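You operate a simulated robot arm through the tools that you are given. There is no shell and no other tool. Be economical: measure what you need, move in short steps, check, and stop when the job is done.

Carry out the task below with a simulated robot arm. There is one attempt and no reset: what you move stays moved.

JOB
Draw the overfull glass cell down to the blue line.
Fine: shut the blue fill tap first; cell waste beaker under the drain, tap shut after, beaker back.

Only the result counts: the job must be done as asked and must still hold three seconds after the hand-in. Knocking over, shifting, dropping, spilling or breaking anything else fails it.

ROBOT AND FRAMES
A 7-joint arm with a two-finger parallel gripper, fixed in place. Base frame: the origin is at the foot of the arm, x ahead of it, y to its left, z up; the work surface is at about z = 0.9. Units: m, rad, N and s.
With the tool pointing down near the work surface it reaches from about 0.24 to 0.68 m from the base axis. Its first joint turns from -1.152 to 1.152 rad. Payload 2.4 kg.
Tool frame: the origin (TCP) lies between the finger pads and is the grasp point; the fingertips stand 0.03 m ahead of it; z points along the fingers, y is the line along which they close. Largest opening 0.094 m; finger width 0.028, thickness 0.01; the body of the gripper, 0.05 by 0.096 m, starts 0.055 m behind the TCP.
Orientation is that of the tool frame in the base frame, as a unit quaternion [x, y, z, w]. With the fingers straight down and closing along the base's y, the tool's x points along the base's -x, its y along +y and its z along -z.

CONTROLS
- The arm moves only by the tool step_arm. Its argument "commands" is one flat list of numbers, 7 for each row, row after row: the turn, a rotation vector about the base's x, y, z in rad, then the shift along the base's x, y, z in m, then the opening in per cent of the stroke, from 0 (shut) to 100 (fully open). In form: [wx, wy, wz, tx, ty, tz, hand, wx, wy, wz, tx, ty, tz, hand, ...]. A call has 1 to 10 rows; each row shifts and turns the commanded pose from where the row before left it. A row lasts 0.2 s, in which the tool goes at most 0.05 m and 0.15 rad; a call with a longer step from one row to the next is refused whole, and so is a gripper value outside its range. Where a pose cannot be reached the arm comes as near as it can. A force on the tool above 40 N (or 10 N above the force at the start of the call, whichever is more), or a blocked arm, ends the call early, and 0.2 s more pass. Each finger travels about 0.153 m/s and halts on what it meets, pressing with about 41 N; the grip force reading is that of the motor and also rises with nothing between the fingers. The clock runs only during rows and for 0.2 s after the last one: add rows that do not move to give the fingers time. It gives the time, the measured TCP pose, the force on the tool (base axes), the opening and the grip force at its end, in the units of the frame above (readings bear some noise).
- Cameras (640 x 400 px; columns grow to the right, rows downward): "scene" is fixed at [0.0459, 0.4929, 1.4524]; the picture's right is [-0.67, -0.74, 0.00], its down [-0.35, 0.31, -0.89] and it looks along [0.66, -0.59, -0.46] (base axes); focal length 277 px, centre (320, 200). "wrist" rides on the gripper at [0.076, 0.014, -0.102] in the tool frame; the picture's right is [-0.18, 0.98, 0.00], its down [-0.75, -0.14, -0.64] and it looks along [-0.63, -0.12, 0.77] (tool axes); focal length 243 px, centre (320, 200). There is no depth. A picture from a camera that has moved, and an enlarged one, comes with that camera's place and axes in the base frame and with its lens. The place of the scene camera against the robot may be out by one fixed shift of up to 0.018 m in any direction.
- grab_frame(camera): a new picture of that camera. No time passes.
- close_up(camera, box): a new picture of the part [left, top, right, bottom] of that camera's present view, enlarged. No time passes.
- close_job(): hands the job in; it is judged then, once.

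Work in short steps. Places have to be worked out from the pictures, the camera data and where the tool is seen: move nearer, look again, correct. Check each grasp and each placing, and mend what went wrong. You have 120 turns and 64 pictures in all, those below and enlarged ones among them. Open the gripper and draw the arm clear of the work before you hand the job in, unless the task says otherwise; then end with one line.

The tools are called after ">>>" as name(argument=value, ...) on one line, values as JSON. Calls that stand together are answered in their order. step_arm: Moves the arm, as the interface text tells. Its arguments: {"type":"object","properties":{"commands":{"type":"array"}},"required":["commands"]} The other tools are called the same way: grab_frame (camera) takes a picture; close_up (camera, box) takes an enlarged picture of a part of a camera's view; close_job () hands the job in.

At the start:

```text
time: 0.0
position: [0.3448, 0.0518, 1.3411]
tool_rot: [0.0, 1.0, 0.0, 0.0]
ft_force: [0.1, -0.7, -0.3]
gripper_width: 0.0939
grip_force: 0.0
```

scene: 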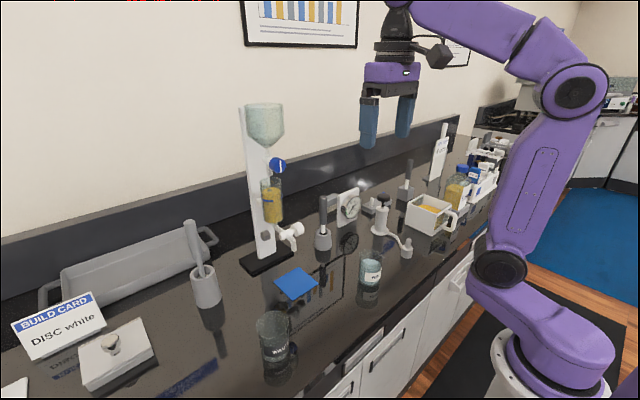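
wrist: 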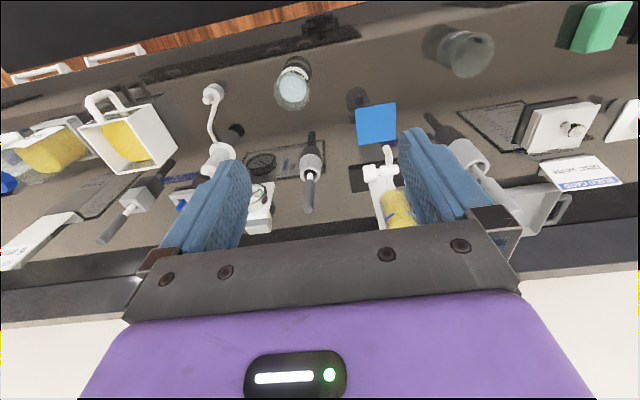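

I'll look closely at the stand, the taps and the two beakers before moving.

>>> close_up(camera="scene", box=[220, 90, 340, 290])

>>> close_up(camera="scene", box=[230, 230, 420, 390])

>>> close_up(camera="wrist", box=[240, 20, 520, 240])

```text
2.00 times, centred on (280, 190) of scene
camera zoom: at [0.0459, 0.4929, 1.4524], right [-0.67, -0.74, 0.0], down [-0.35, 0.31, -0.89], along [0.66, -0.59, -0.46], focal length 554 px, centre (400, 220)
```

zoom: 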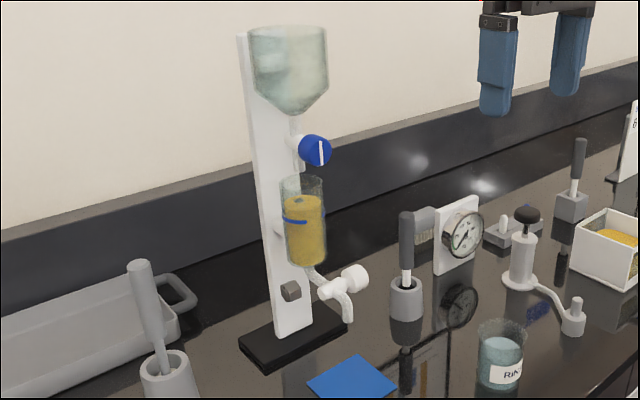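

```text
2.50 times, centred on (325, 310) of scene
camera zoom: at [0.0459, 0.4929, 1.4524], right [-0.67, -0.74, 0.0], down [-0.35, 0.31, -0.89], along [0.66, -0.59, -0.46], focal length 692 px, centre (308, -75)
```

zoom: 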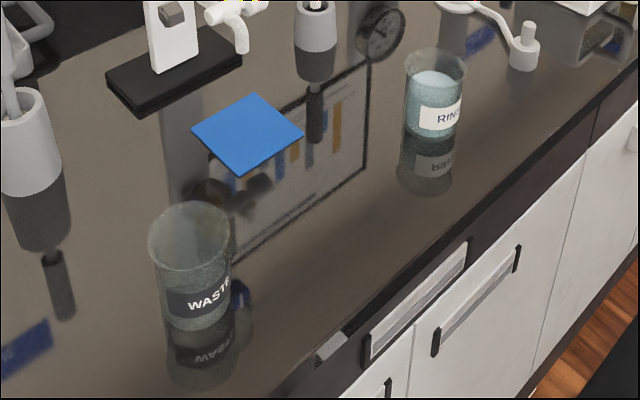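

```text
1.82 times, centred on (380, 130) of wrist
camera zoom: at [0.2672, 0.0654, 1.4437], right [0.18, 0.98, 0.0], down [0.75, -0.14, 0.64], along [0.63, -0.12, -0.77], focal length 441 px, centre (211, 327)
```

zoom: 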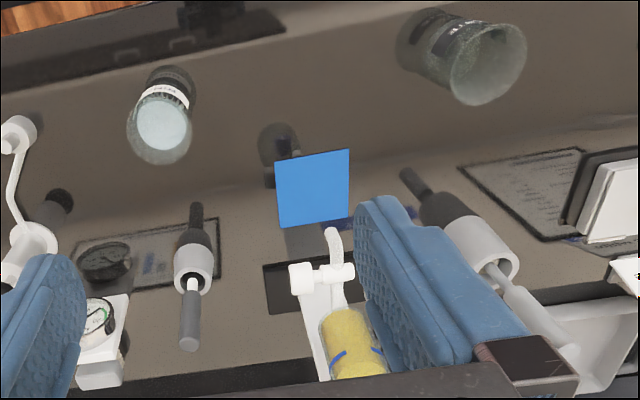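

The blue pad is at about (0.51, 0.15), under the drain spout. The spout tip is near (0.53, 0.155, 0.99) and the waste beaker near (0.375, 0.29). I'll tilt the wrist for a front view of the taps.

>>> step_arm(commands=[0, -0.14, 0, -0.009, 0.02, -0.028, 100, 0, -0.14, 0, -0.009, 0.02, -0.028, 100, 0, -0.14, 0, -0.009, 0.02, -0.028, 100, 0, -0.14, 0, -0.009, 0.02, -0.028, 100, 0, -0.14, 0, -0.009, 0.02, -0.028, 100])

>>> grab_frame(camera="wrist")

```text
time: 1.2
position: [0.3009, 0.149, 1.1998]
tool_rot: [0.0, 0.939, 0.001, 0.344]
ft_force: [0.6, 0.3, -0.9]
gripper_width: 0.094
grip_force: 0.0
```

```text
58 pictures are left
camera wrist: at [0.1757, 0.1643, 1.2298], right [0.14, 0.98, 0.12], down [0.16, -0.14, 0.98], along [0.98, -0.12, -0.18], focal length 243 px, centre (320, 200)
```

wrist: 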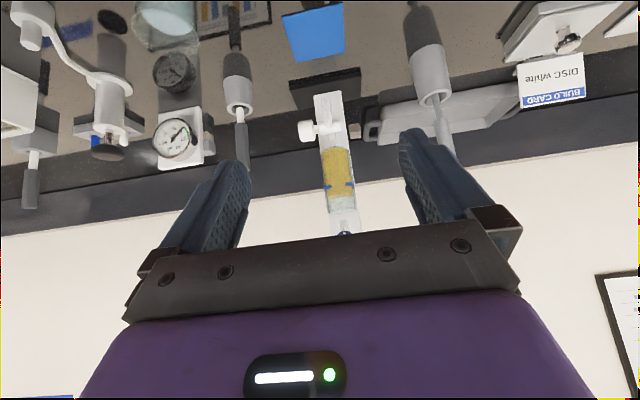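

The gripper hides the fill knob, so I'll raise and pitch a bit more to see it.

>>> step_arm(commands=[0, -0.14, 0, 0, 0, 0.04, 100, 0, -0.14, 0, 0.0, 0, 0.04, 100])

>>> close_up(camera="wrist", box=[240, 0, 440, 240])

```text
time: 1.8
position: [0.3013, 0.1506, 1.2806]
tool_rot: [0.001, 0.882, -0.001, 0.471]
ft_force: [0.6, 0.5, -0.4]
gripper_width: 0.094
grip_force: 0.0
```

```text
1.67 times, centred on (340, 120) of wrist
camera zoom: at [0.1724, 0.1648, 1.2753], right [0.1, 0.98, 0.15], down [-0.11, -0.14, 0.98], along [0.99, -0.12, 0.1], focal length 404 px, centre (287, 333)
```

zoom: 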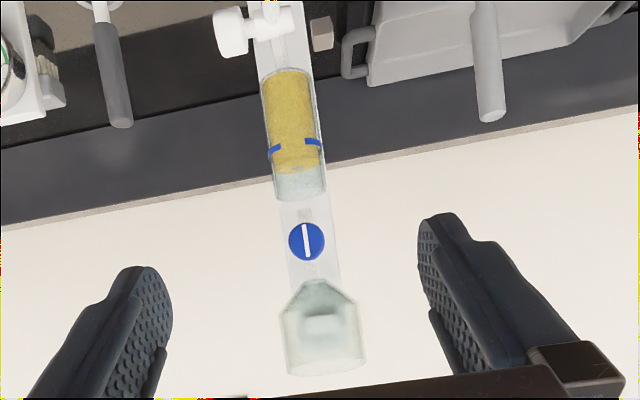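

The fill tap is a blue disc about 36 mm across, facing the robot at roughly (0.584, 0.149, 1.228), with its stripe upright (open). I'll level the tool and move to a stand-off in front of it.

>>> step_arm(commands=[0, -0.1475, 0, 0.035, 0, -0.013, 100, 0, -0.1475, 0, 0.035, 0, -0.013, 100, 0, -0.1475, 0, 0.035, -0.001, -0.013, 100, 0, -0.1475, 0, 0.035, -0.001, -0.013, 100, 0, 0, 0, 0, 0, 0, 60])

>>> close_up(camera="wrist", box=[160, 0, 480, 240])

>>> close_up(camera="scene", box=[220, 70, 380, 270])

```text
time: 3.0
position: [0.4359, 0.1458, 1.2274]
tool_rot: [0.004, 0.735, -0.009, 0.678]
ft_force: [0.2, 0.1, 0.3]
gripper_width: 0.0565
grip_force: 0.0
out of reach, approached as far as the arm can: row 3
```

```text
1.67 times, centred on (320, 120) of wrist
camera zoom: at [0.3268, 0.1623, 1.1613], right [0.03, 0.98, 0.18], down [-0.58, -0.12, 0.8], along [0.81, -0.13, 0.57], focal length 404 px, centre (320, 333)
```

zoom: 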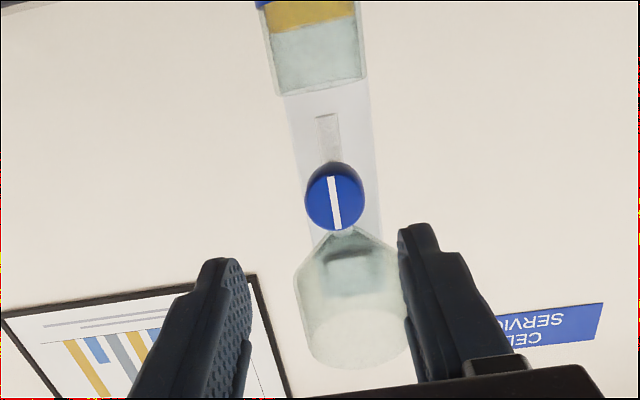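

```text
2.00 times, centred on (300, 170) of scene
camera zoom: at [0.0459, 0.4929, 1.4524], right [-0.67, -0.74, 0.0], down [-0.35, 0.31, -0.89], along [0.66, -0.59, -0.46], focal length 554 px, centre (360, 260)
```

zoom: 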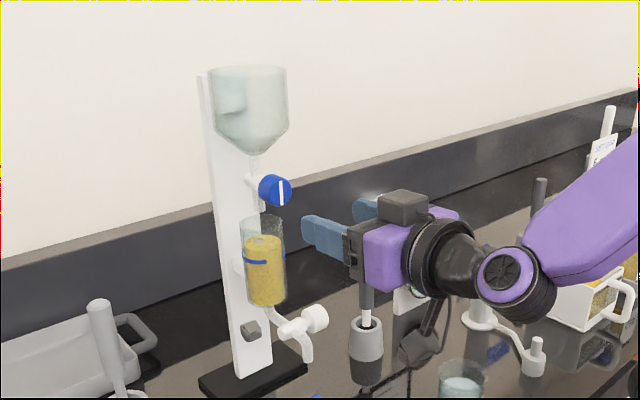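

Using the two wrist views only, the disc's face comes out near (0.55, 0.149, 1.232). I'll move forward part way with the fingers open and recheck.

>>> step_arm(commands=[0, 0, 0, 0.02, 0.001, 0.001, 80, 0, 0, 0, 0.02, 0.001, 0.002, 80, 0, 0, 0, 0.02, 0.001, 0.001, 80])

>>> grab_frame(camera="wrist")

>>> close_up(camera="scene", box=[240, 130, 360, 205])

```text
time: 3.8
position: [0.4959, 0.1485, 1.2368]
tool_rot: [0.005, 0.736, -0.009, 0.677]
ft_force: [-0.6, -0.1, -0.4]
gripper_width: 0.0754
grip_force: 0.0
```

```text
54 pictures are left
camera wrist: at [0.3863, 0.1654, 1.1698], right [0.03, 0.98, 0.18], down [-0.58, -0.12, 0.8], along [0.81, -0.13, 0.57], focal length 243 px, centre (320, 200)
```

wrist: 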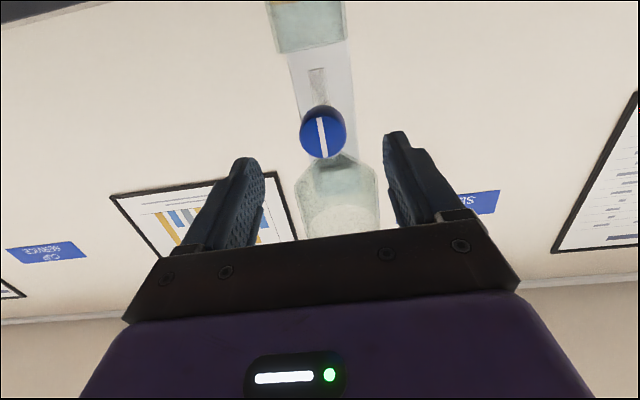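

```text
5.33 times, centred on (300, 168) of scene
camera zoom: at [0.0459, 0.4929, 1.4524], right [-0.67, -0.74, 0.0], down [-0.35, 0.31, -0.89], along [0.66, -0.59, -0.46], focal length 1476 px, centre (427, 373)
```

zoom: 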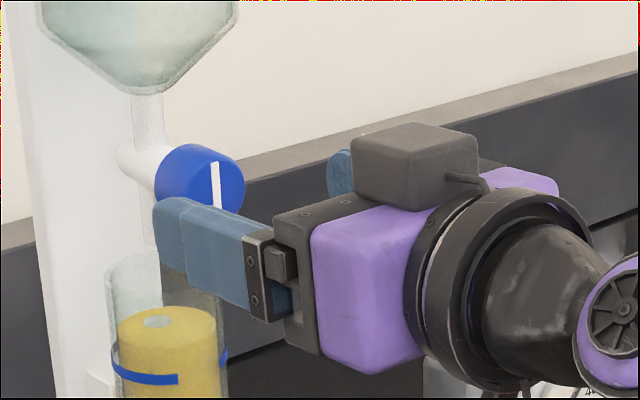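

Knob is at about (0.556, 0.150, 1.231). I'll go in so the pads straddle it, correcting the 0.08 rad pitch.

>>> step_arm(commands=[0, -0.04, 0, 0.015, 0.0005, -0.002, 80, 0, -0.04, 0, 0.015, 0.0005, -0.002, 80, 0, 0, 0, 0.015, 0.0005, -0.001, 80, 0, 0, 0, 0.012, 0, -0.001, 80])

>>> grab_frame(camera="wrist")

>>> close_up(camera="scene", box=[240, 130, 360, 205])

```text
time: 4.8
position: [0.5523, 0.1502, 1.2282]
tool_rot: [0.006, 0.708, -0.008, 0.706]
ft_force: [0.0, 0.6, -0.3]
gripper_width: 0.0751
grip_force: 0.1
```

```text
52 pictures are left
camera wrist: at [0.449, 0.1675, 1.1534], right [0.02, 0.98, 0.18], down [-0.64, -0.12, 0.76], along [0.77, -0.13, 0.63], focal length 243 px, centre (320, 200)
```

wrist: 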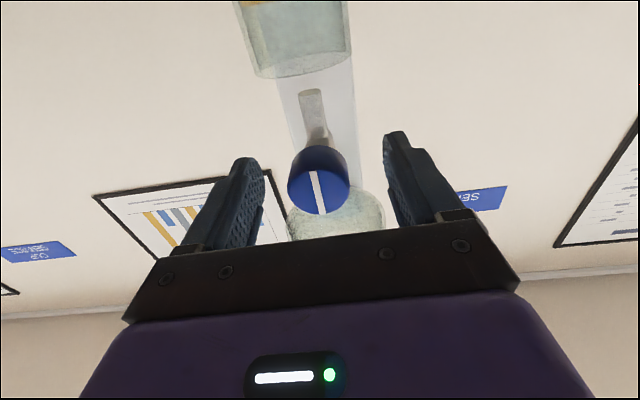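

```text
5.33 times, centred on (300, 168) of scene
camera zoom: at [0.0459, 0.4929, 1.4524], right [-0.67, -0.74, 0.0], down [-0.35, 0.31, -0.89], along [0.66, -0.59, -0.46], focal length 1476 px, centre (427, 373)
```

zoom: 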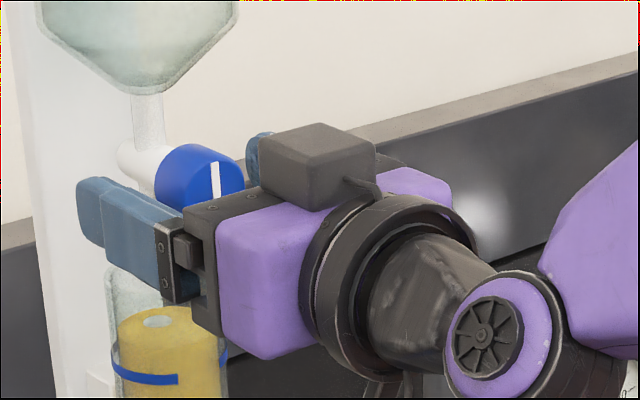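

Face is at x≈0.552 and the pads straddle it. I'll nudge up slightly and close on the knob.

>>> step_arm(commands=[0, 0, 0, 0.004, 0, 0.003, 80, 0, 0, 0, 0, 0, 0, 40, 0, 0, 0, 0, 0, 0, 10, 0, 0, 0, 0, 0, 0, 10])

>>> grab_frame(camera="wrist")

```text
time: 5.8
position: [0.5568, 0.1509, 1.2317]
tool_rot: [0.005, 0.708, -0.01, 0.706]
ft_force: [1.9, -5.0, 1.1]
gripper_width: 0.0332
grip_force: 45.0
```

```text
50 pictures are left
camera wrist: at [0.4528, 0.1666, 1.1566], right [0.02, 0.98, 0.18], down [-0.64, -0.12, 0.76], along [0.77, -0.13, 0.63], focal length 243 px, centre (320, 200)
```

wrist: 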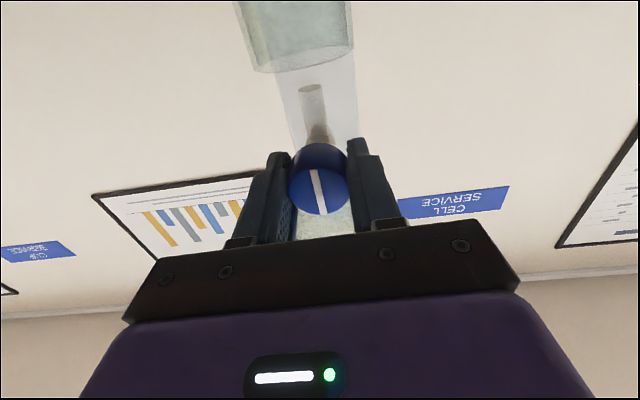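

Gripped at 33 mm. I'll turn it a little about +x and check whether the stripe follows freely.

>>> step_arm(commands=[0.13, 0, 0, 0, 0, 0, 10, 0.13, 0, 0, 0, 0, 0, 10, 0.13, 0, 0, 0, 0, 0, 10])

>>> close_up(camera="scene", box=[240, 130, 360, 205])

>>> grab_frame(camera="wrist")

```text
time: 6.6
position: [0.5572, 0.1503, 1.2316]
tool_rot: [0.145, 0.696, 0.128, 0.691]
ft_force: [4.3, -8.1, -2.2]
gripper_width: 0.0335
grip_force: 45.0
```

```text
5.33 times, centred on (300, 168) of scene
camera zoom: at [0.0461, 0.4926, 1.4525], right [-0.67, -0.74, 0.0], down [-0.35, 0.31, -0.89], along [0.66, -0.59, -0.46], focal length 1476 px, centre (427, 373)
```

zoom: 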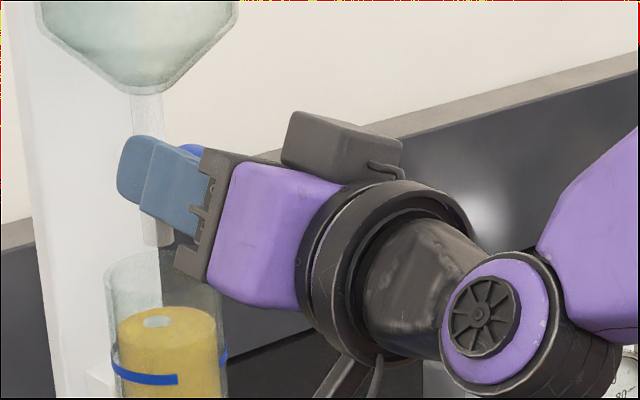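

```text
48 pictures are left
camera wrist: at [0.4528, 0.194, 1.1685], right [0.02, 0.84, 0.54], down [-0.64, -0.4, 0.65], along [0.77, -0.36, 0.53], focal length 243 px, centre (320, 200)
```

wrist: 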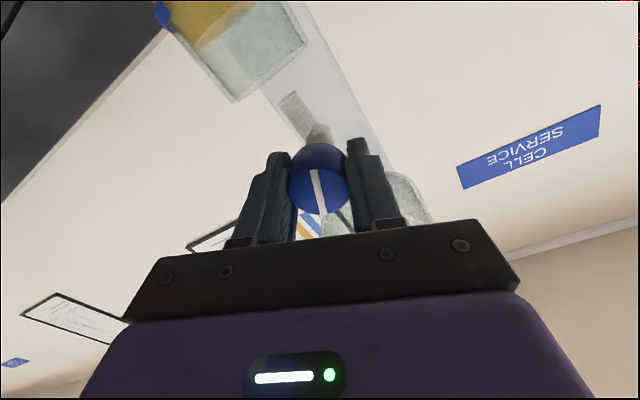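

The stripe turns with the gripper and there's little resistance. I'll continue to a full quarter turn.

>>> step_arm(commands=[0.147, 0, 0, 0, 0, 0, 10, 0.147, 0, 0, 0, 0, 0, 10, 0.147, 0, 0, 0, 0, 0, 10, 0.147, 0, 0, 0, 0, 0, 10, 0.147, 0, 0, 0, 0, 0, 10, 0.147, 0, 0, 0, 0, 0, 10, 0.147, 0, 0, 0, 0, 0, 10, 0.15, 0, 0, 0, 0, 0, 10, 0, 0, 0, 0, 0, 0, 10])

>>> grab_frame(camera="wrist")

```text
time: 7.2
position: [0.5846, 0.1503, 1.2275]
tool_rot: [0.236, 0.675, 0.193, 0.672]
ft_force: [-20.8, -8.8, 2.1]
gripper_width: 0.0368
grip_force: 24.2
stopped in row 2: the force on the tool passed its limit (the readings are from after the stop); the commanded pose is now the measured one
```

```text
47 pictures are left
camera wrist: at [0.4837, 0.2124, 1.1775], right [0.05, 0.69, 0.72], down [-0.66, -0.51, 0.55], along [0.75, -0.5, 0.43], focal length 243 px, centre (320, 200)
```

wrist: 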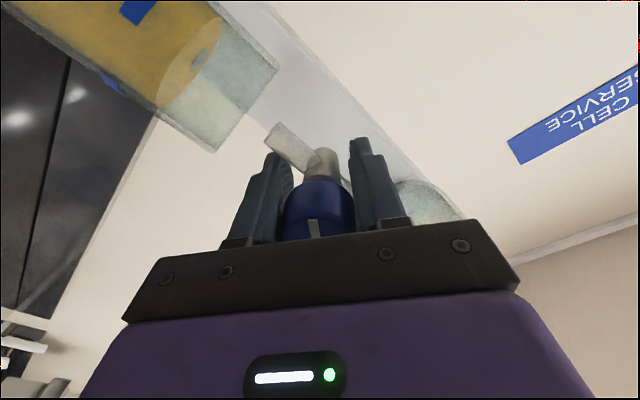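

The tool lunged forward about 27 mm (likely a joint limit) and is pressing at about 20 N. I'll open the fingers and back straight out before looking again.

>>> step_arm(commands=[0, 0, 0, 0, 0, 0, 60, 0, 0, 0, -0.01, 0, 0, 60, 0, 0, 0, -0.02, 0, 0.002, 60, 0, 0, 0, -0.03, 0, 0.002, 60, 0, 0, 0, -0.04, 0, 0, 60])

>>> grab_frame(camera="wrist")

>>> close_up(camera="scene", box=[220, 90, 340, 290])

```text
time: 8.4
position: [0.4866, 0.1515, 1.2302]
tool_rot: [0.236, 0.675, 0.194, 0.671]
ft_force: [0.5, -0.8, -0.3]
gripper_width: 0.0566
grip_force: 0.0
```

```text
46 pictures are left
camera wrist: at [0.3856, 0.2129, 1.18], right [0.06, 0.69, 0.72], down [-0.66, -0.52, 0.55], along [0.75, -0.5, 0.43], focal length 243 px, centre (320, 200)
```

wrist: 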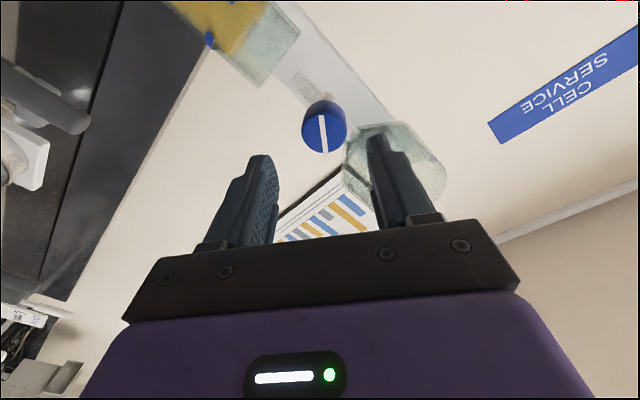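

```text
2.00 times, centred on (280, 190) of scene
camera zoom: at [0.0459, 0.4929, 1.4524], right [-0.67, -0.74, 0.0], down [-0.35, 0.31, -0.89], along [0.66, -0.59, -0.46], focal length 554 px, centre (400, 220)
```

zoom: 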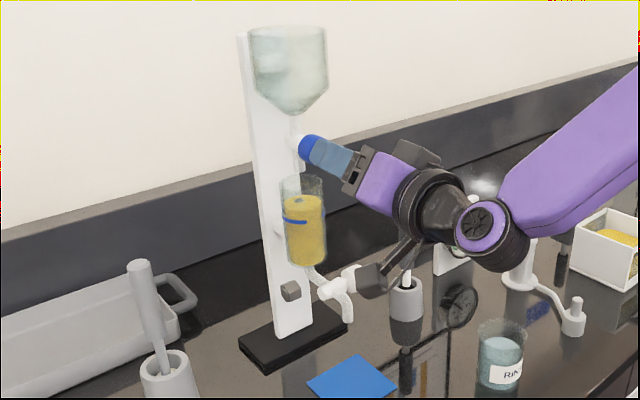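

The knob has turned about 0.66 rad and the stand hasn't moved. I'll roll the empty hand back by 1.22 rad so the remaining turn stays within the range that worked.

>>> step_arm(commands=[-0.136, 0, 0, 0, 0, 0, 80, -0.136, 0, 0, 0, 0, 0, 80, -0.136, 0, 0, 0, 0, 0, 80, -0.136, 0, 0, 0, 0, 0, 80, -0.136, 0, 0, 0, 0, 0, 80, -0.136, 0, 0, 0, 0, 0, 80, -0.136, 0, 0, 0, 0, 0, 80, -0.136, 0, 0, 0, 0, 0, 80, -0.136, 0, 0, 0, 0, 0.001, 80, 0, 0, 0, 0, 0, 0, 80])

>>> grab_frame(camera="wrist")

```text
time: 10.6
position: [0.4861, 0.1491, 1.2318]
tool_rot: [-0.193, 0.664, -0.23, 0.685]
ft_force: [-0.4, 0.7, 0.4]
gripper_width: 0.0752
grip_force: 0.0
```

```text
44 pictures are left
camera wrist: at [0.3849, 0.1234, 1.1586], right [0.06, 0.91, -0.41], down [-0.66, 0.34, 0.67], along [0.75, 0.23, 0.62], focal length 243 px, centre (320, 200)
```

wrist: 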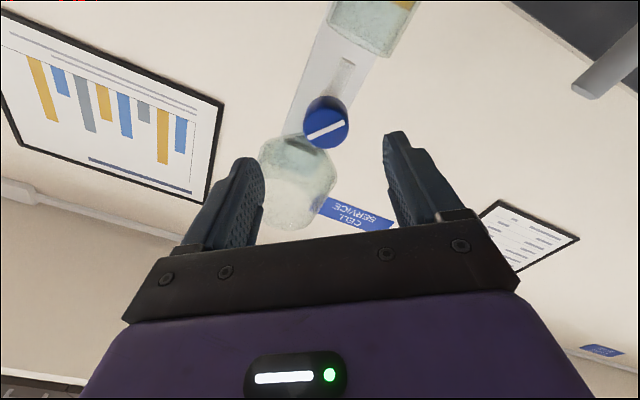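

Roll is fine and the knob is still centred between the fingers. Advancing to x≈0.556 and closing.

>>> step_arm(commands=[0, 0, 0, 0.02, 0.0005, 0, 80, 0, 0, 0, 0.02, 0.0005, 0, 80, 0, 0, 0, 0.02, 0.0005, 0, 80, 0, 0, 0, 0.01, 0, 0, 80, 0, 0, 0, 0, 0, 0, 40, 0, 0, 0, 0, 0, 0, 10, 0, 0, 0, 0, 0, 0, 10])

>>> grab_frame(camera="wrist")

```text
time: 12.2
position: [0.5566, 0.1524, 1.2317]
tool_rot: [-0.191, 0.664, -0.228, 0.686]
ft_force: [3.0, -5.1, 3.2]
gripper_width: 0.0349
grip_force: 44.8
```

```text
43 pictures are left
camera wrist: at [0.455, 0.1249, 1.1585], right [0.06, 0.91, -0.41], down [-0.66, 0.34, 0.67], along [0.75, 0.23, 0.62], focal length 243 px, centre (320, 200)
```

wrist: 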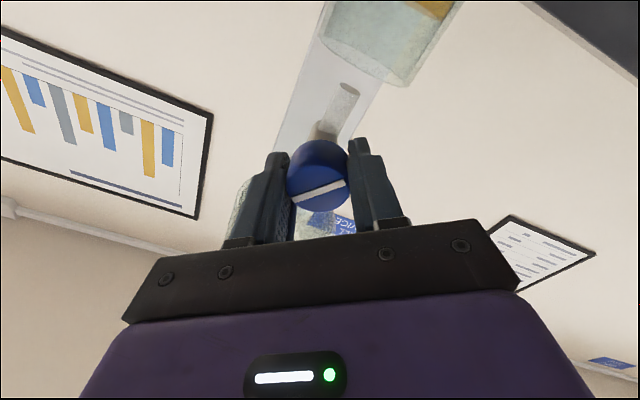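

Gripped again. I'll turn another 0.75 rad and check.

>>> step_arm(commands=[0.14, 0, 0, 0, 0, 0, 10, 0.14, 0, 0, 0, 0, 0, 10, 0.14, 0, 0, 0, 0, 0, 10, 0.14, 0, 0, 0, 0, 0, 10, 0.14, 0, 0, 0, 0, 0, 10, 0, 0, 0, 0, 0, 0, 10])

>>> grab_frame(camera="wrist")

```text
time: 13.6
position: [0.5572, 0.1498, 1.2325]
tool_rot: [0.058, 0.702, 0.012, 0.709]
ft_force: [2.8, -16.4, 0.6]
gripper_width: 0.0343
grip_force: 44.5
```

```text
42 pictures are left
camera wrist: at [0.4551, 0.1786, 1.1585], right [0.06, 0.96, 0.28], down [-0.66, -0.17, 0.73], along [0.75, -0.23, 0.62], focal length 243 px, centre (320, 200)
```

wrist: 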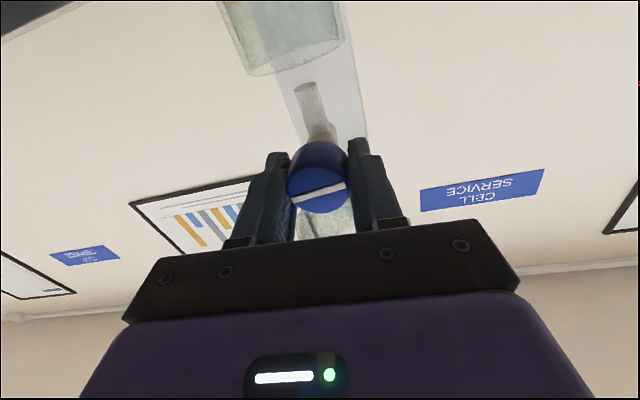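

The stripe is about 7° short of horizontal. I'll turn 0.11 rad more.

>>> step_arm(commands=[0.06, 0, 0, 0, 0, 0, 10, 0.06, 0, 0, 0, 0, 0, 10, 0, 0, 0, 0, 0, 0, 10])

>>> grab_frame(camera="wrist")

```text
time: 14.4
position: [0.5557, 0.1503, 1.2324]
tool_rot: [0.099, 0.701, 0.053, 0.705]
ft_force: [-7.2, -24.4, -2.3]
gripper_width: 0.0345
grip_force: 44.6
```

```text
41 pictures are left
camera wrist: at [0.4551, 0.1871, 1.1622], right [0.06, 0.92, 0.39], down [-0.66, -0.26, 0.71], along [0.75, -0.3, 0.59], focal length 243 px, centre (320, 200)
```

wrist: 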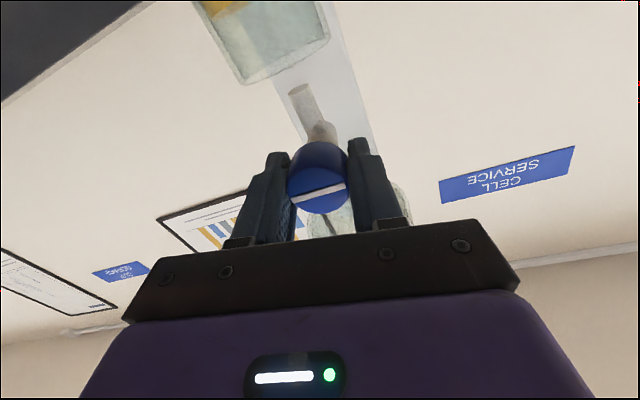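

The stripe is now horizontal within about 1°, so the fill tap is shut. Release and back off.

>>> step_arm(commands=[0, 0, 0, 0, 0, 0, 40, 0, 0, 0, 0, 0, 0, 75, 0, 0, 0, -0.02, 0, 0, 75, 0, 0, 0, -0.03, 0, 0, 75, 0, 0, 0, -0.04, 0, 0, 75, 0, 0, 0, -0.04, 0, 0, 75, 0, 0, 0, -0.04, 0, 0, 75])

>>> close_up(camera="scene", box=[230, 130, 340, 280])

>>> grab_frame(camera="wrist")

```text
time: 16.0
position: [0.3861, 0.1543, 1.233]
tool_rot: [0.096, 0.7, 0.055, 0.705]
ft_force: [0.2, -0.1, 0.6]
gripper_width: 0.0707
grip_force: 0.0
```

```text
2.67 times, centred on (285, 205) of scene
camera zoom: at [0.0459, 0.4929, 1.4524], right [-0.67, -0.74, 0.0], down [-0.35, 0.31, -0.89], along [0.66, -0.59, -0.46], focal length 738 px, centre (413, 187)
```

zoom: 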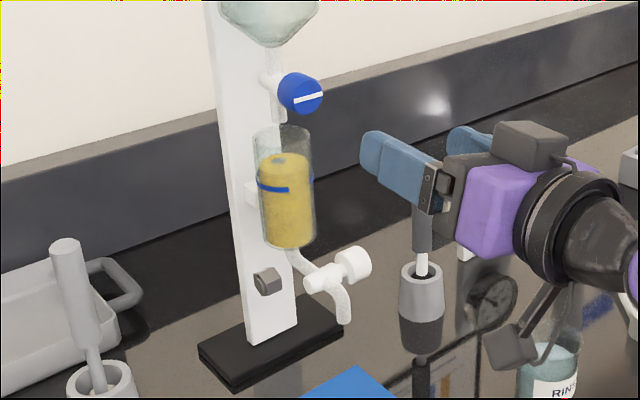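

```text
39 pictures are left
camera wrist: at [0.2847, 0.1905, 1.1626], right [0.06, 0.92, 0.39], down [-0.66, -0.26, 0.71], along [0.75, -0.3, 0.59], focal length 243 px, centre (320, 200)
```

wrist: 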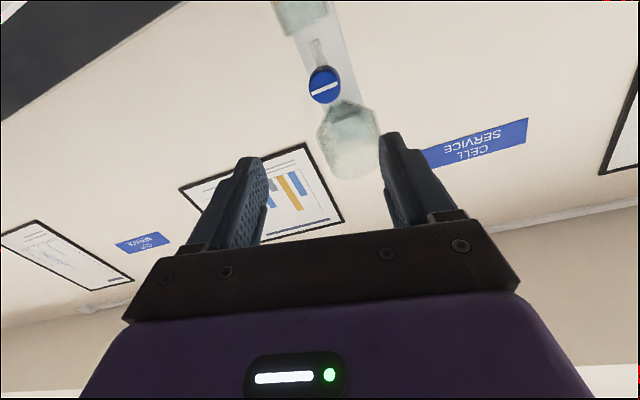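

Fill tap shut. Now I'll point the tool down again and move over near the waste beaker for a look from above.

>>> step_arm(commands=[-0.107, 0, 0.029, -0.01, 0, 0.01, 75, -0.107, 0, 0.029, -0.01, 0, 0.01, 75, 0, 0.143, 0, -0.01, 0.01, 0.0, 75, 0, 0.143, 0, -0.01, 0.01, 0, 75, 0, 0.143, 0, -0.01, 0.01, 0, 75, 0, 0.143, 0, -0.01, 0.01, 0, 75, 0, 0.143, 0, -0.01, 0.01, 0, 75, 0, 0.143, 0, -0.01, 0.01, 0, 75, 0, 0.143, 0, -0.01, 0.01, 0, 75])

>>> step_arm(commands=[0, 0.143, 0, -0.007, 0.01, -0.01, 75, 0, 0.143, 0, -0.007, 0.01, -0.01, 75, 0, 0.143, 0, -0.007, 0.01, -0.01, 90, 0, 0.143, 0, 0, 0, -0.01, 100, 0, 0, 0, 0, 0, 0, 100])

>>> grab_frame(camera="wrist")

```text
time: 18.0
position: [0.2969, 0.2228, 1.251]
tool_rot: [0.001, 0.959, 0.0, 0.283]
ft_force: [0.0, 0.4, 0.3]
gripper_width: 0.0706
grip_force: 0.1
```

```text
time: 19.2
position: [0.2742, 0.2534, 1.2119]
tool_rot: [0.0, 1.0, -0.001, 0.002]
ft_force: [-0.1, -0.5, 0.4]
gripper_width: 0.0941
grip_force: 0.1
```

```text
38 pictures are left
camera wrist: at [0.1973, 0.2668, 1.3156], right [0.19, 0.98, 0.0], down [0.75, -0.14, 0.64], along [0.63, -0.12, -0.76], focal length 243 px, centre (320, 200)
```

wrist: 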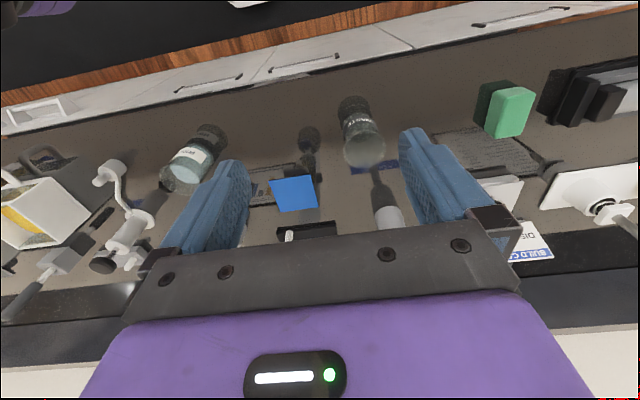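

Waste beaker: rim centre about (0.387, 0.298, 0.983), Ø≈64 mm, height ≈83 mm. A vertical grip would foul the spout, so I'll need a tilted one. First, a close look at the drain tap from the front.

>>> step_arm(commands=[0, -0.131, 0, 0.014, -0.017, -0.017, 100, 0, -0.131, 0, 0.014, -0.017, -0.017, 100, 0, -0.131, 0, 0.014, -0.017, -0.017, 100, 0, -0.131, 0, 0.014, -0.017, -0.017, 100, 0, -0.131, 0, 0.014, -0.017, -0.017, 100, 0, -0.131, 0, 0.014, -0.017, -0.017, 100])

>>> close_up(camera="wrist", box=[200, 0, 440, 240])

```text
time: 20.6
position: [0.3718, 0.1316, 1.1096]
tool_rot: [0.039, 0.922, -0.017, 0.385]
ft_force: [-3.3, 4.5, -0.6]
gripper_width: 0.0942
grip_force: 0.1
```

```text
1.67 times, centred on (320, 120) of wrist
camera zoom: at [0.2462, 0.1554, 1.1283], right [0.21, 0.97, 0.13], down [0.06, -0.15, 0.99], along [0.98, -0.2, -0.09], focal length 404 px, centre (320, 333)
```

zoom: 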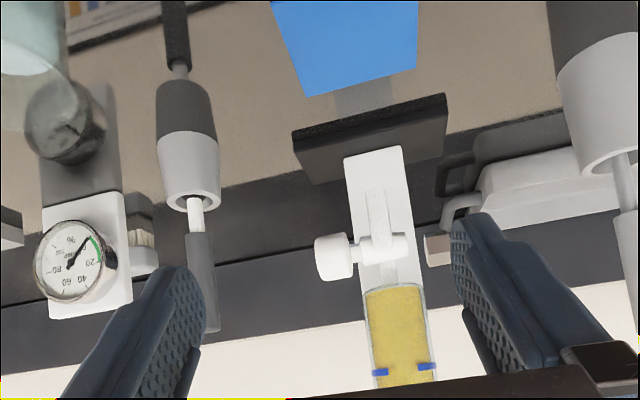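

The pose is off the commanded one and there's a small force. I'll hold still and re-read before going further.

>>> step_arm(commands=[0, 0, 0, 0, 0, 0, 100, 0, 0, 0, 0, 0, 0, 100])

>>> grab_frame(camera="scene")

```text
time: 21.2
position: [0.3594, 0.1491, 1.1102]
tool_rot: [0.001, 0.922, 0.0, 0.386]
ft_force: [-0.1, 0.7, 0.7]
gripper_width: 0.0939
grip_force: 0.2
```

```text
36 pictures are left
```

scene: 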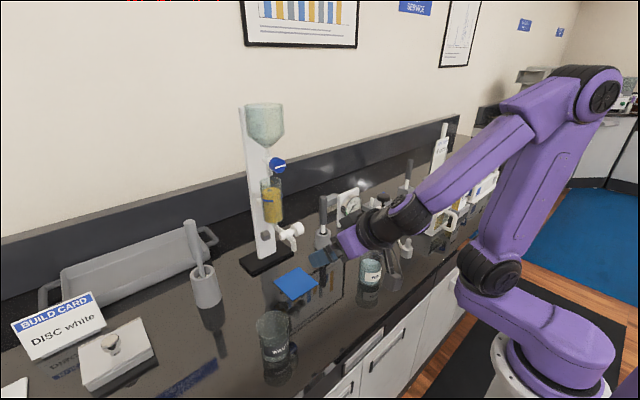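

It was only lag; it has settled. Spout tip is at about (0.513, 0.150, 1.013), 30 mm above the beaker rim height. The drain knob is at about (0.549, 0.112, 1.041) with its axis along y. Next is a pre-grasp pose behind the beaker, keeping the 45° tilt.

>>> step_arm(commands=[0, 0, 0, -0.01, 0.025, -0.005, 100, 0, 0, 0, -0.01, 0.025, -0.01, 100, 0, 0, 0, -0.01, 0.025, -0.015, 100, 0, 0, 0, -0.01, 0.025, -0.015, 100, 0, 0, 0, -0.01, 0.025, -0.015, 100, 0, 0, 0, -0.008, 0.024, -0.015, 100, 0, 0, 0, 0, 0, 0, 100, 0, 0, 0, 0, 0, 0, 100])

>>> grab_frame(camera="wrist")

>>> close_up(camera="scene", box=[220, 240, 420, 390])

```text
time: 23.0
position: [0.301, 0.2999, 1.0329]
tool_rot: [0.0, 0.923, 0.001, 0.386]
ft_force: [0.2, -1.2, 0.0]
gripper_width: 0.0939
grip_force: 0.0
```

```text
35 pictures are left
camera wrist: at [0.1736, 0.3138, 1.0529], right [0.13, 0.98, 0.13], down [0.07, -0.14, 0.99], along [0.99, -0.12, -0.09], focal length 243 px, centre (320, 200)
```

wrist: 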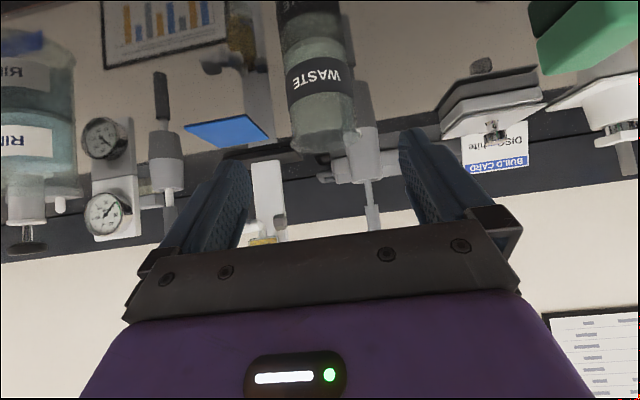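

```text
2.67 times, centred on (320, 315) of scene
camera zoom: at [0.0459, 0.4929, 1.4524], right [-0.67, -0.74, 0.0], down [-0.35, 0.31, -0.89], along [0.66, -0.59, -0.46], focal length 738 px, centre (320, -107)
```

zoom: 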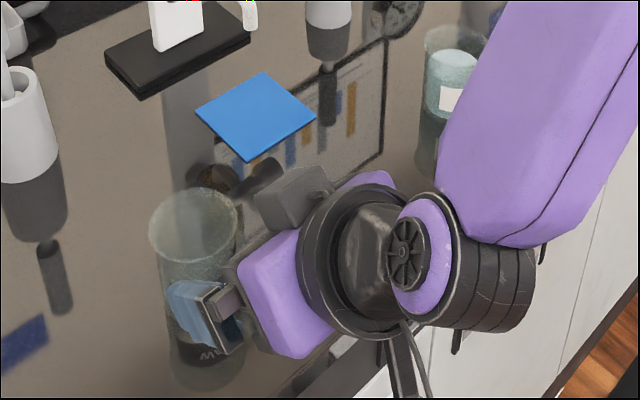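

Beaker is centred at y≈0.302, between the open fingers. I'll advance along the tool axis to the grasp point.

>>> step_arm(commands=[0, 0, 0, 0.016, 0.001, -0.016, 100, 0, 0, 0, 0.016, 0.001, -0.016, 100, 0, 0, 0, 0.016, 0, -0.016, 100, 0, 0, 0, 0.015, 0, -0.015, 100, 0, 0, 0, 0.015, 0, -0.015, 100, 0, 0, 0, 0, 0, 0, 100])

>>> grab_frame(camera="wrist")

>>> close_up(camera="scene", box=[220, 240, 420, 390])

```text
time: 24.4
position: [0.3801, 0.3013, 0.956]
tool_rot: [0.001, 0.923, 0.0, 0.386]
ft_force: [0.1, -0.3, -0.7]
gripper_width: 0.0941
grip_force: 0.1
```

```text
33 pictures are left
camera wrist: at [0.2522, 0.3168, 0.9752], right [0.13, 0.98, 0.13], down [0.07, -0.14, 0.99], along [0.99, -0.12, -0.09], focal length 243 px, centre (320, 200)
```

wrist: 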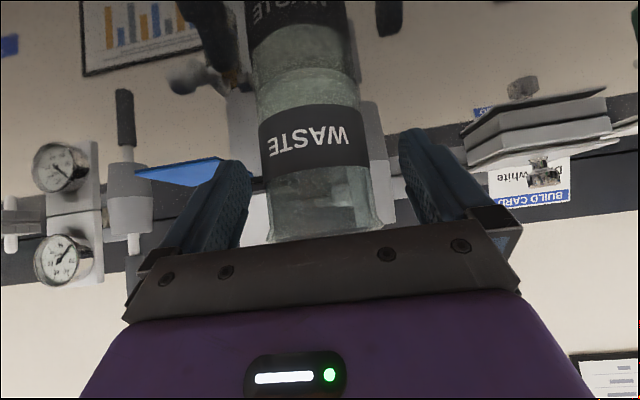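

```text
2.67 times, centred on (320, 315) of scene
camera zoom: at [0.0459, 0.4929, 1.4524], right [-0.67, -0.74, 0.0], down [-0.35, 0.31, -0.89], along [0.66, -0.59, -0.46], focal length 738 px, centre (320, -107)
```

zoom: 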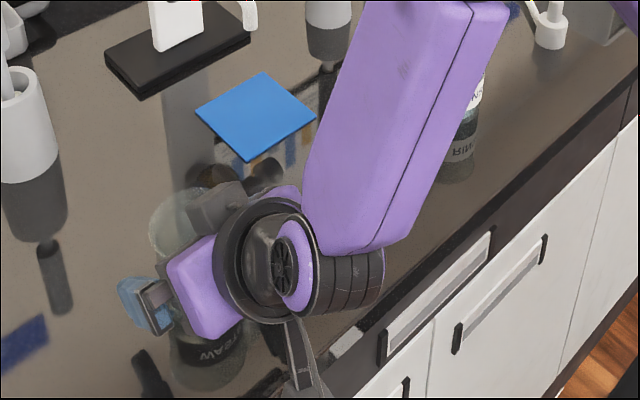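

Beaker is between the pads with no contact forces. Closing.

>>> step_arm(commands=[0, 0, 0, 0, 0, 0, 75, 0, 0, 0, 0, 0, 0, 50, 0, 0, 0, 0, 0, 0, 50])

```text
time: 25.2
position: [0.3788, 0.3016, 0.9566]
tool_rot: [0.001, 0.923, -0.001, 0.385]
ft_force: [0.2, -0.3, 0.3]
gripper_width: 0.0589
grip_force: 40.7
```

Gripped at 59 mm; home TCP is (0.379, 0.3016, 0.9565). I'll lift 8 mm and carry it to a spot in front of the spout, keeping it upright.

>>> step_arm(commands=[0, 0, 0, 0, 0, 0.004, 50, 0, 0, 0, 0, 0, 0.004, 50, 0, 0, 0, 0.005, -0.02, 0, 50, 0, 0, 0, 0.01, -0.028, 0, 50, 0, 0, 0, 0.01, -0.028, 0, 50, 0, 0, 0, 0.01, -0.028, 0, 50, 0, 0, 0, 0.01, -0.028, 0, 50, 0, 0, 0, 0.005, -0.0196, 0, 50, 0, 0, 0, 0, 0, 0, 50])

>>> grab_frame(camera="wrist")

>>> close_up(camera="scene", box=[220, 210, 400, 345])

```text
time: 27.2
position: [0.4299, 0.1478, 0.9652]
tool_rot: [0.001, 0.923, -0.001, 0.386]
ft_force: [-0.6, -0.5, -0.9]
gripper_width: 0.0587
grip_force: 40.8
```

```text
31 pictures are left
camera wrist: at [0.3026, 0.1633, 0.9846], right [0.13, 0.98, 0.13], down [0.07, -0.14, 0.99], along [0.99, -0.12, -0.09], focal length 243 px, centre (320, 200)
```

wrist: 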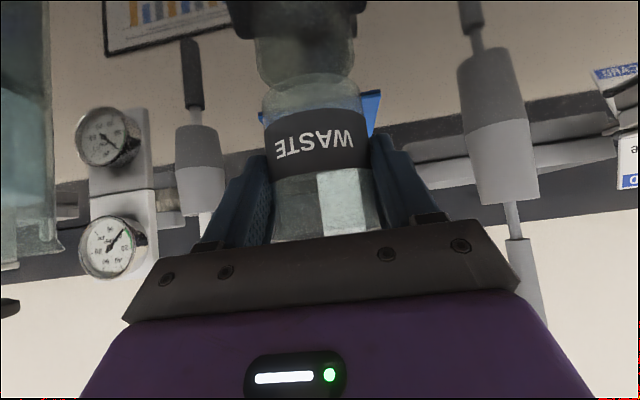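

```text
2.96 times, centred on (310, 278) of scene
camera zoom: at [0.0459, 0.4929, 1.4524], right [-0.67, -0.74, 0.0], down [-0.35, 0.31, -0.89], along [0.66, -0.59, -0.46], focal length 820 px, centre (350, -30)
```

zoom: 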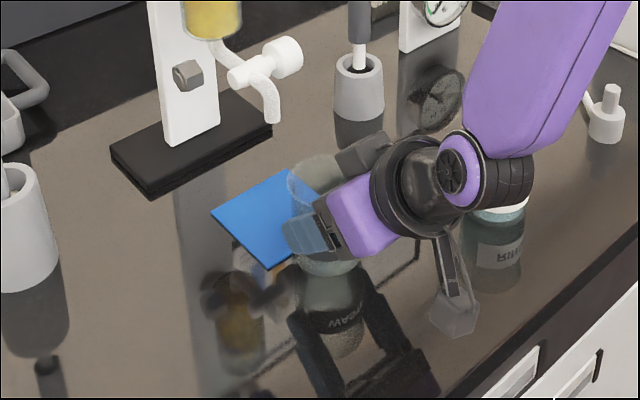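

Beaker is held upright and clear. Moving forward toward the pad, checking before the spout overhang.

>>> step_arm(commands=[0, 0, 0, 0.015, 0.001, -0.001, 50, 0, 0, 0, 0.015, 0.001, -0.001, 50, 0, 0, 0, 0.015, 0, -0.001, 50, 0, 0, 0, 0.01, 0, 0, 50, 0, 0, 0, 0, 0, 0, 50])

>>> close_up(camera="scene", box=[220, 210, 400, 345])

```text
time: 28.4
position: [0.4842, 0.1517, 0.9631]
tool_rot: [0.001, 0.923, 0.0, 0.385]
ft_force: [0.8, 0.3, -0.4]
gripper_width: 0.0587
grip_force: 41.2
```

```text
2.96 times, centred on (310, 278) of scene
camera zoom: at [0.0459, 0.4929, 1.4524], right [-0.67, -0.74, 0.0], down [-0.35, 0.31, -0.89], along [0.66, -0.59, -0.46], focal length 820 px, centre (350, -30)
```

zoom: 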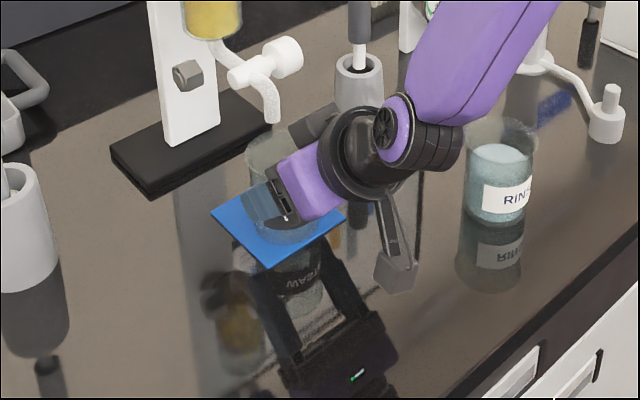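

The beaker is over the pad. The spout projects about 17 mm beyond the rim centre, so I'll go 18 mm further and lower onto the pad.

>>> step_arm(commands=[0, 0, 0, 0.009, -0.001, 0, 50, 0, 0, 0, 0.009, 0, 0, 50, 0, 0, 0, 0, 0, 0, 50])

>>> close_up(camera="scene", box=[240, 210, 340, 285])

```text
time: 29.2
position: [0.5018, 0.1499, 0.9637]
tool_rot: [0.001, 0.923, -0.001, 0.386]
ft_force: [0.0, -0.5, -0.2]
gripper_width: 0.0589
grip_force: 41.0
```

```text
5.33 times, centred on (290, 248) of scene
camera zoom: at [0.0459, 0.4929, 1.4524], right [-0.67, -0.74, 0.0], down [-0.35, 0.31, -0.89], along [0.66, -0.59, -0.46], focal length 1476 px, centre (480, -53)
```

zoom: 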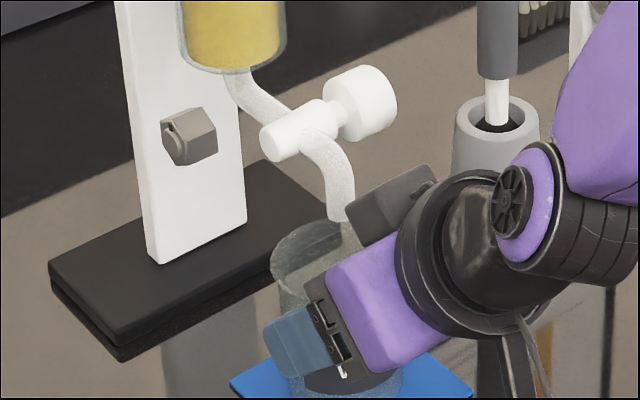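

The spout tip projects right onto the centre of the rim. Lowering gently until contact.

>>> step_arm(commands=[0, 0, 0, 0, 0, -0.002, 50, 0, 0, 0, 0, 0, -0.002, 50, 0, 0, 0, 0, 0, -0.001, 50, 0, 0, 0, 0, 0, 0, 50])

```text
time: 30.2
position: [0.5014, 0.151, 0.9578]
tool_rot: [0.001, 0.923, 0.0, 0.386]
ft_force: [-0.1, 0.6, -0.7]
gripper_width: 0.0583
grip_force: 41.3
```

>>> step_arm(commands=[0, 0, 0, 0, 0, -0.001, 50, 0, 0, 0, 0, 0, -0.001, 50, 0, 0, 0, 0, 0, 0, 50])

```text
time: 31.0
position: [0.5028, 0.1497, 0.9563]
tool_rot: [0.001, 0.922, 0.001, 0.387]
ft_force: [-0.6, 0.1, -0.9]
gripper_width: 0.0582
grip_force: 41.2
```

Still no contact force; I'll lower a touch more.

>>> step_arm(commands=[0, 0, 0, 0, 0, -0.001, 50, 0, 0, 0, 0, 0, 0, 50])

>>> grab_frame(camera="wrist")

```text
time: 31.6
position: [0.5027, 0.15, 0.9547]
tool_rot: [0.001, 0.923, 0.0, 0.385]
ft_force: [0.5, -0.1, -0.6]
gripper_width: 0.0583
grip_force: 41.0
```

```text
27 pictures are left
camera wrist: at [0.3749, 0.1654, 0.9738], right [0.13, 0.98, 0.13], down [0.07, -0.14, 0.99], along [0.99, -0.12, -0.09], focal length 243 px, centre (320, 200)
```

wrist: 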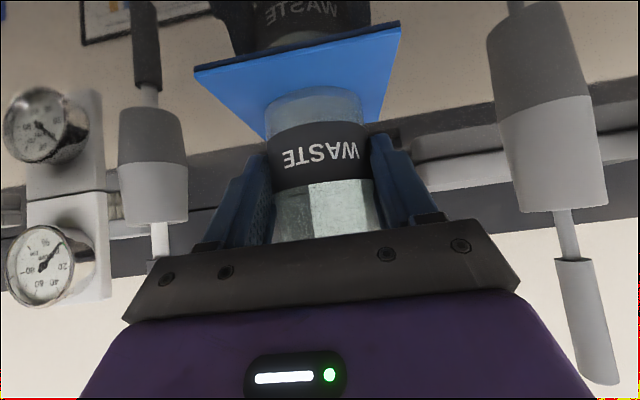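

The beaker base looks to be on the pad. I'll release slowly and hold to check it stands.

>>> step_arm(commands=[0, 0, 0, 0, 0, 0, 64, 0, 0, 0, 0, 0, 0, 70, 0, 0, 0, 0, 0, 0, 95, 0, 0, 0, 0, 0, 0, 95])

>>> grab_frame(camera="wrist")

```text
time: 32.6
position: [0.5036, 0.1492, 0.9542]
tool_rot: [0.0, 0.923, 0.0, 0.386]
ft_force: [0.2, -0.3, -0.5]
gripper_width: 0.0893
grip_force: 0.0
```

```text
26 pictures are left
camera wrist: at [0.3749, 0.1654, 0.9738], right [0.13, 0.98, 0.13], down [0.07, -0.14, 0.99], along [0.99, -0.12, -0.09], focal length 243 px, centre (320, 200)
```

wrist: 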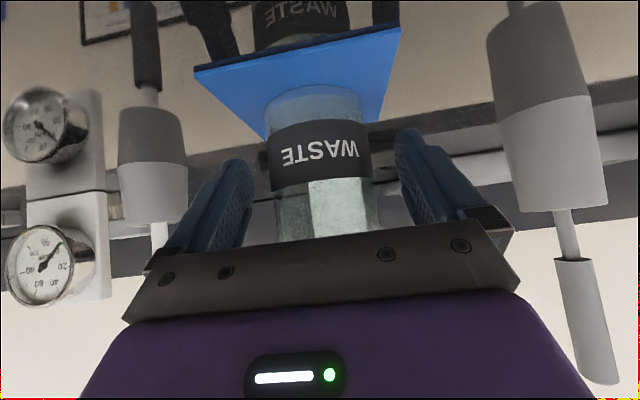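

Beaker stands under the spout. I'll retreat along the tool axis, then roll the hand 90° so the fingers can close across the drain knob.

>>> step_arm(commands=[0, 0, 0, -0.015, 0, 0.015, 95, 0, 0, 0, -0.02, 0, 0.02, 95, 0, 0, 0, -0.025, 0, 0.025, 95, 0, 0, 0, -0.025, 0, 0.025, 95, 0, 0, 0, -0.025, -0.01, 0.025, 95, 0, 0, 0, 0, -0.01, 0.02, 95, 0, 0, 0, 0, -0.01, 0.02, 95, 0, 0, 0, 0, 0, 0, 95])

>>> step_arm(commands=[-0.1, 0, 0.1, 0, 0, 0, 95, -0.1, 0, 0.1, 0, 0, 0, 95, -0.1, 0, 0.1, 0, 0, 0, 95, -0.1, 0, 0.1, 0, 0, 0, 95, -0.1, 0, 0.1, 0, 0, 0, 95, -0.1, 0, 0.1, 0, 0, 0, 95, -0.1, 0, 0.1, 0, 0, 0, 95, -0.1, 0, 0.1, 0, 0, 0, 95, 0, 0, 0, 0, 0, 0, 95])

```text
time: 34.4
position: [0.3921, 0.1203, 1.1018]
tool_rot: [0.001, 0.923, -0.001, 0.385]
ft_force: [-0.4, 0.4, -0.4]
gripper_width: 0.0893
grip_force: 0.0
```

```text
time: 36.4
position: [0.3921, 0.1213, 1.1033]
tool_rot: [-0.496, 0.779, -0.203, 0.326]
ft_force: [-0.8, -0.9, -0.1]
gripper_width: 0.0892
grip_force: 0.1
```

Roll is tracking well. Finishing the remaining 0.44 rad and looking at the knob.

>>> step_arm(commands=[-0.1, 0, 0.1, 0, 0, 0, 95, -0.1, 0, 0.1, 0, 0, 0, 95, -0.1, 0, 0.1, 0, 0, 0, 95, -0.01, 0, 0.01, 0, 0, 0, 80, 0, 0, 0, 0, 0, 0, 80])

>>> grab_frame(camera="wrist")

>>> close_up(camera="scene", box=[240, 160, 380, 300])

```text
time: 37.6
position: [0.392, 0.12, 1.1038]
tool_rot: [0.653, -0.653, 0.269, -0.272]
ft_force: [0.4, 0.2, 0.2]
gripper_width: 0.0751
grip_force: 0.1
```

```text
25 pictures are left
camera wrist: at [0.3095, 0.0441, 1.1676], right [-0.69, 0.19, -0.69], down [-0.36, 0.75, 0.56], along [0.62, 0.64, -0.45], focal length 243 px, centre (320, 200)
```

wrist: 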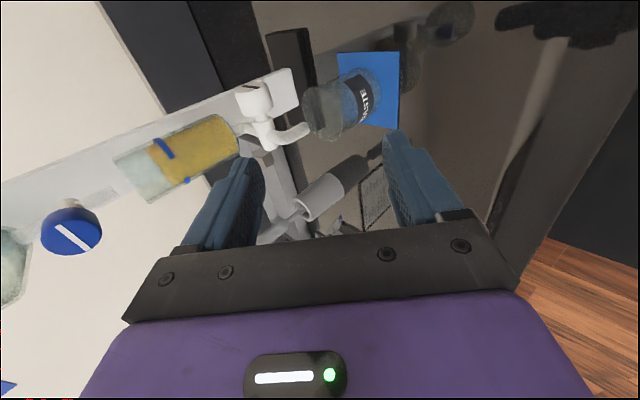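

```text
2.86 times, centred on (310, 230) of scene
camera zoom: at [0.0459, 0.4929, 1.4524], right [-0.67, -0.74, 0.0], down [-0.35, 0.31, -0.89], along [0.66, -0.59, -0.46], focal length 791 px, centre (349, 114)
```

zoom: 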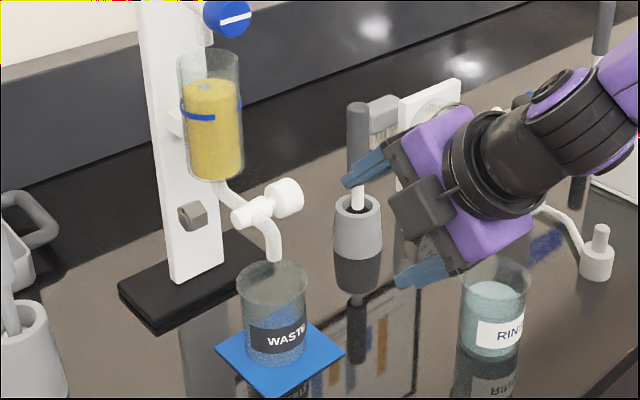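

The beaker sits well under the spout, and the knob is again at about (0.549, 0.113, 1.043). I'll zoom in to see how the tap is marked.

>>> close_up(camera="wrist", box=[200, 50, 340, 170])

```text
3.33 times, centred on (270, 110) of wrist
camera zoom: at [0.3095, 0.0441, 1.1676], right [-0.69, 0.19, -0.69], down [-0.36, 0.75, 0.56], along [0.62, 0.64, -0.45], focal length 809 px, centre (487, 500)
```

zoom: 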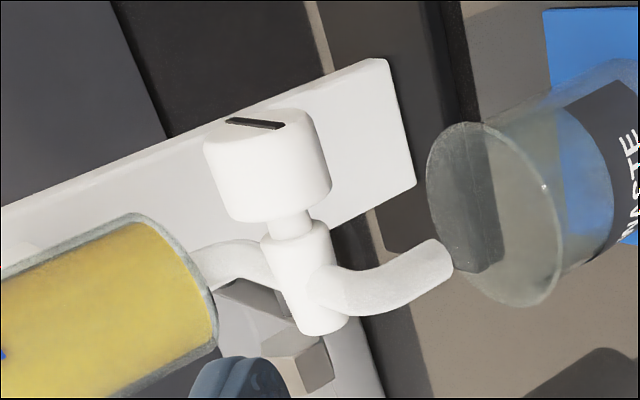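

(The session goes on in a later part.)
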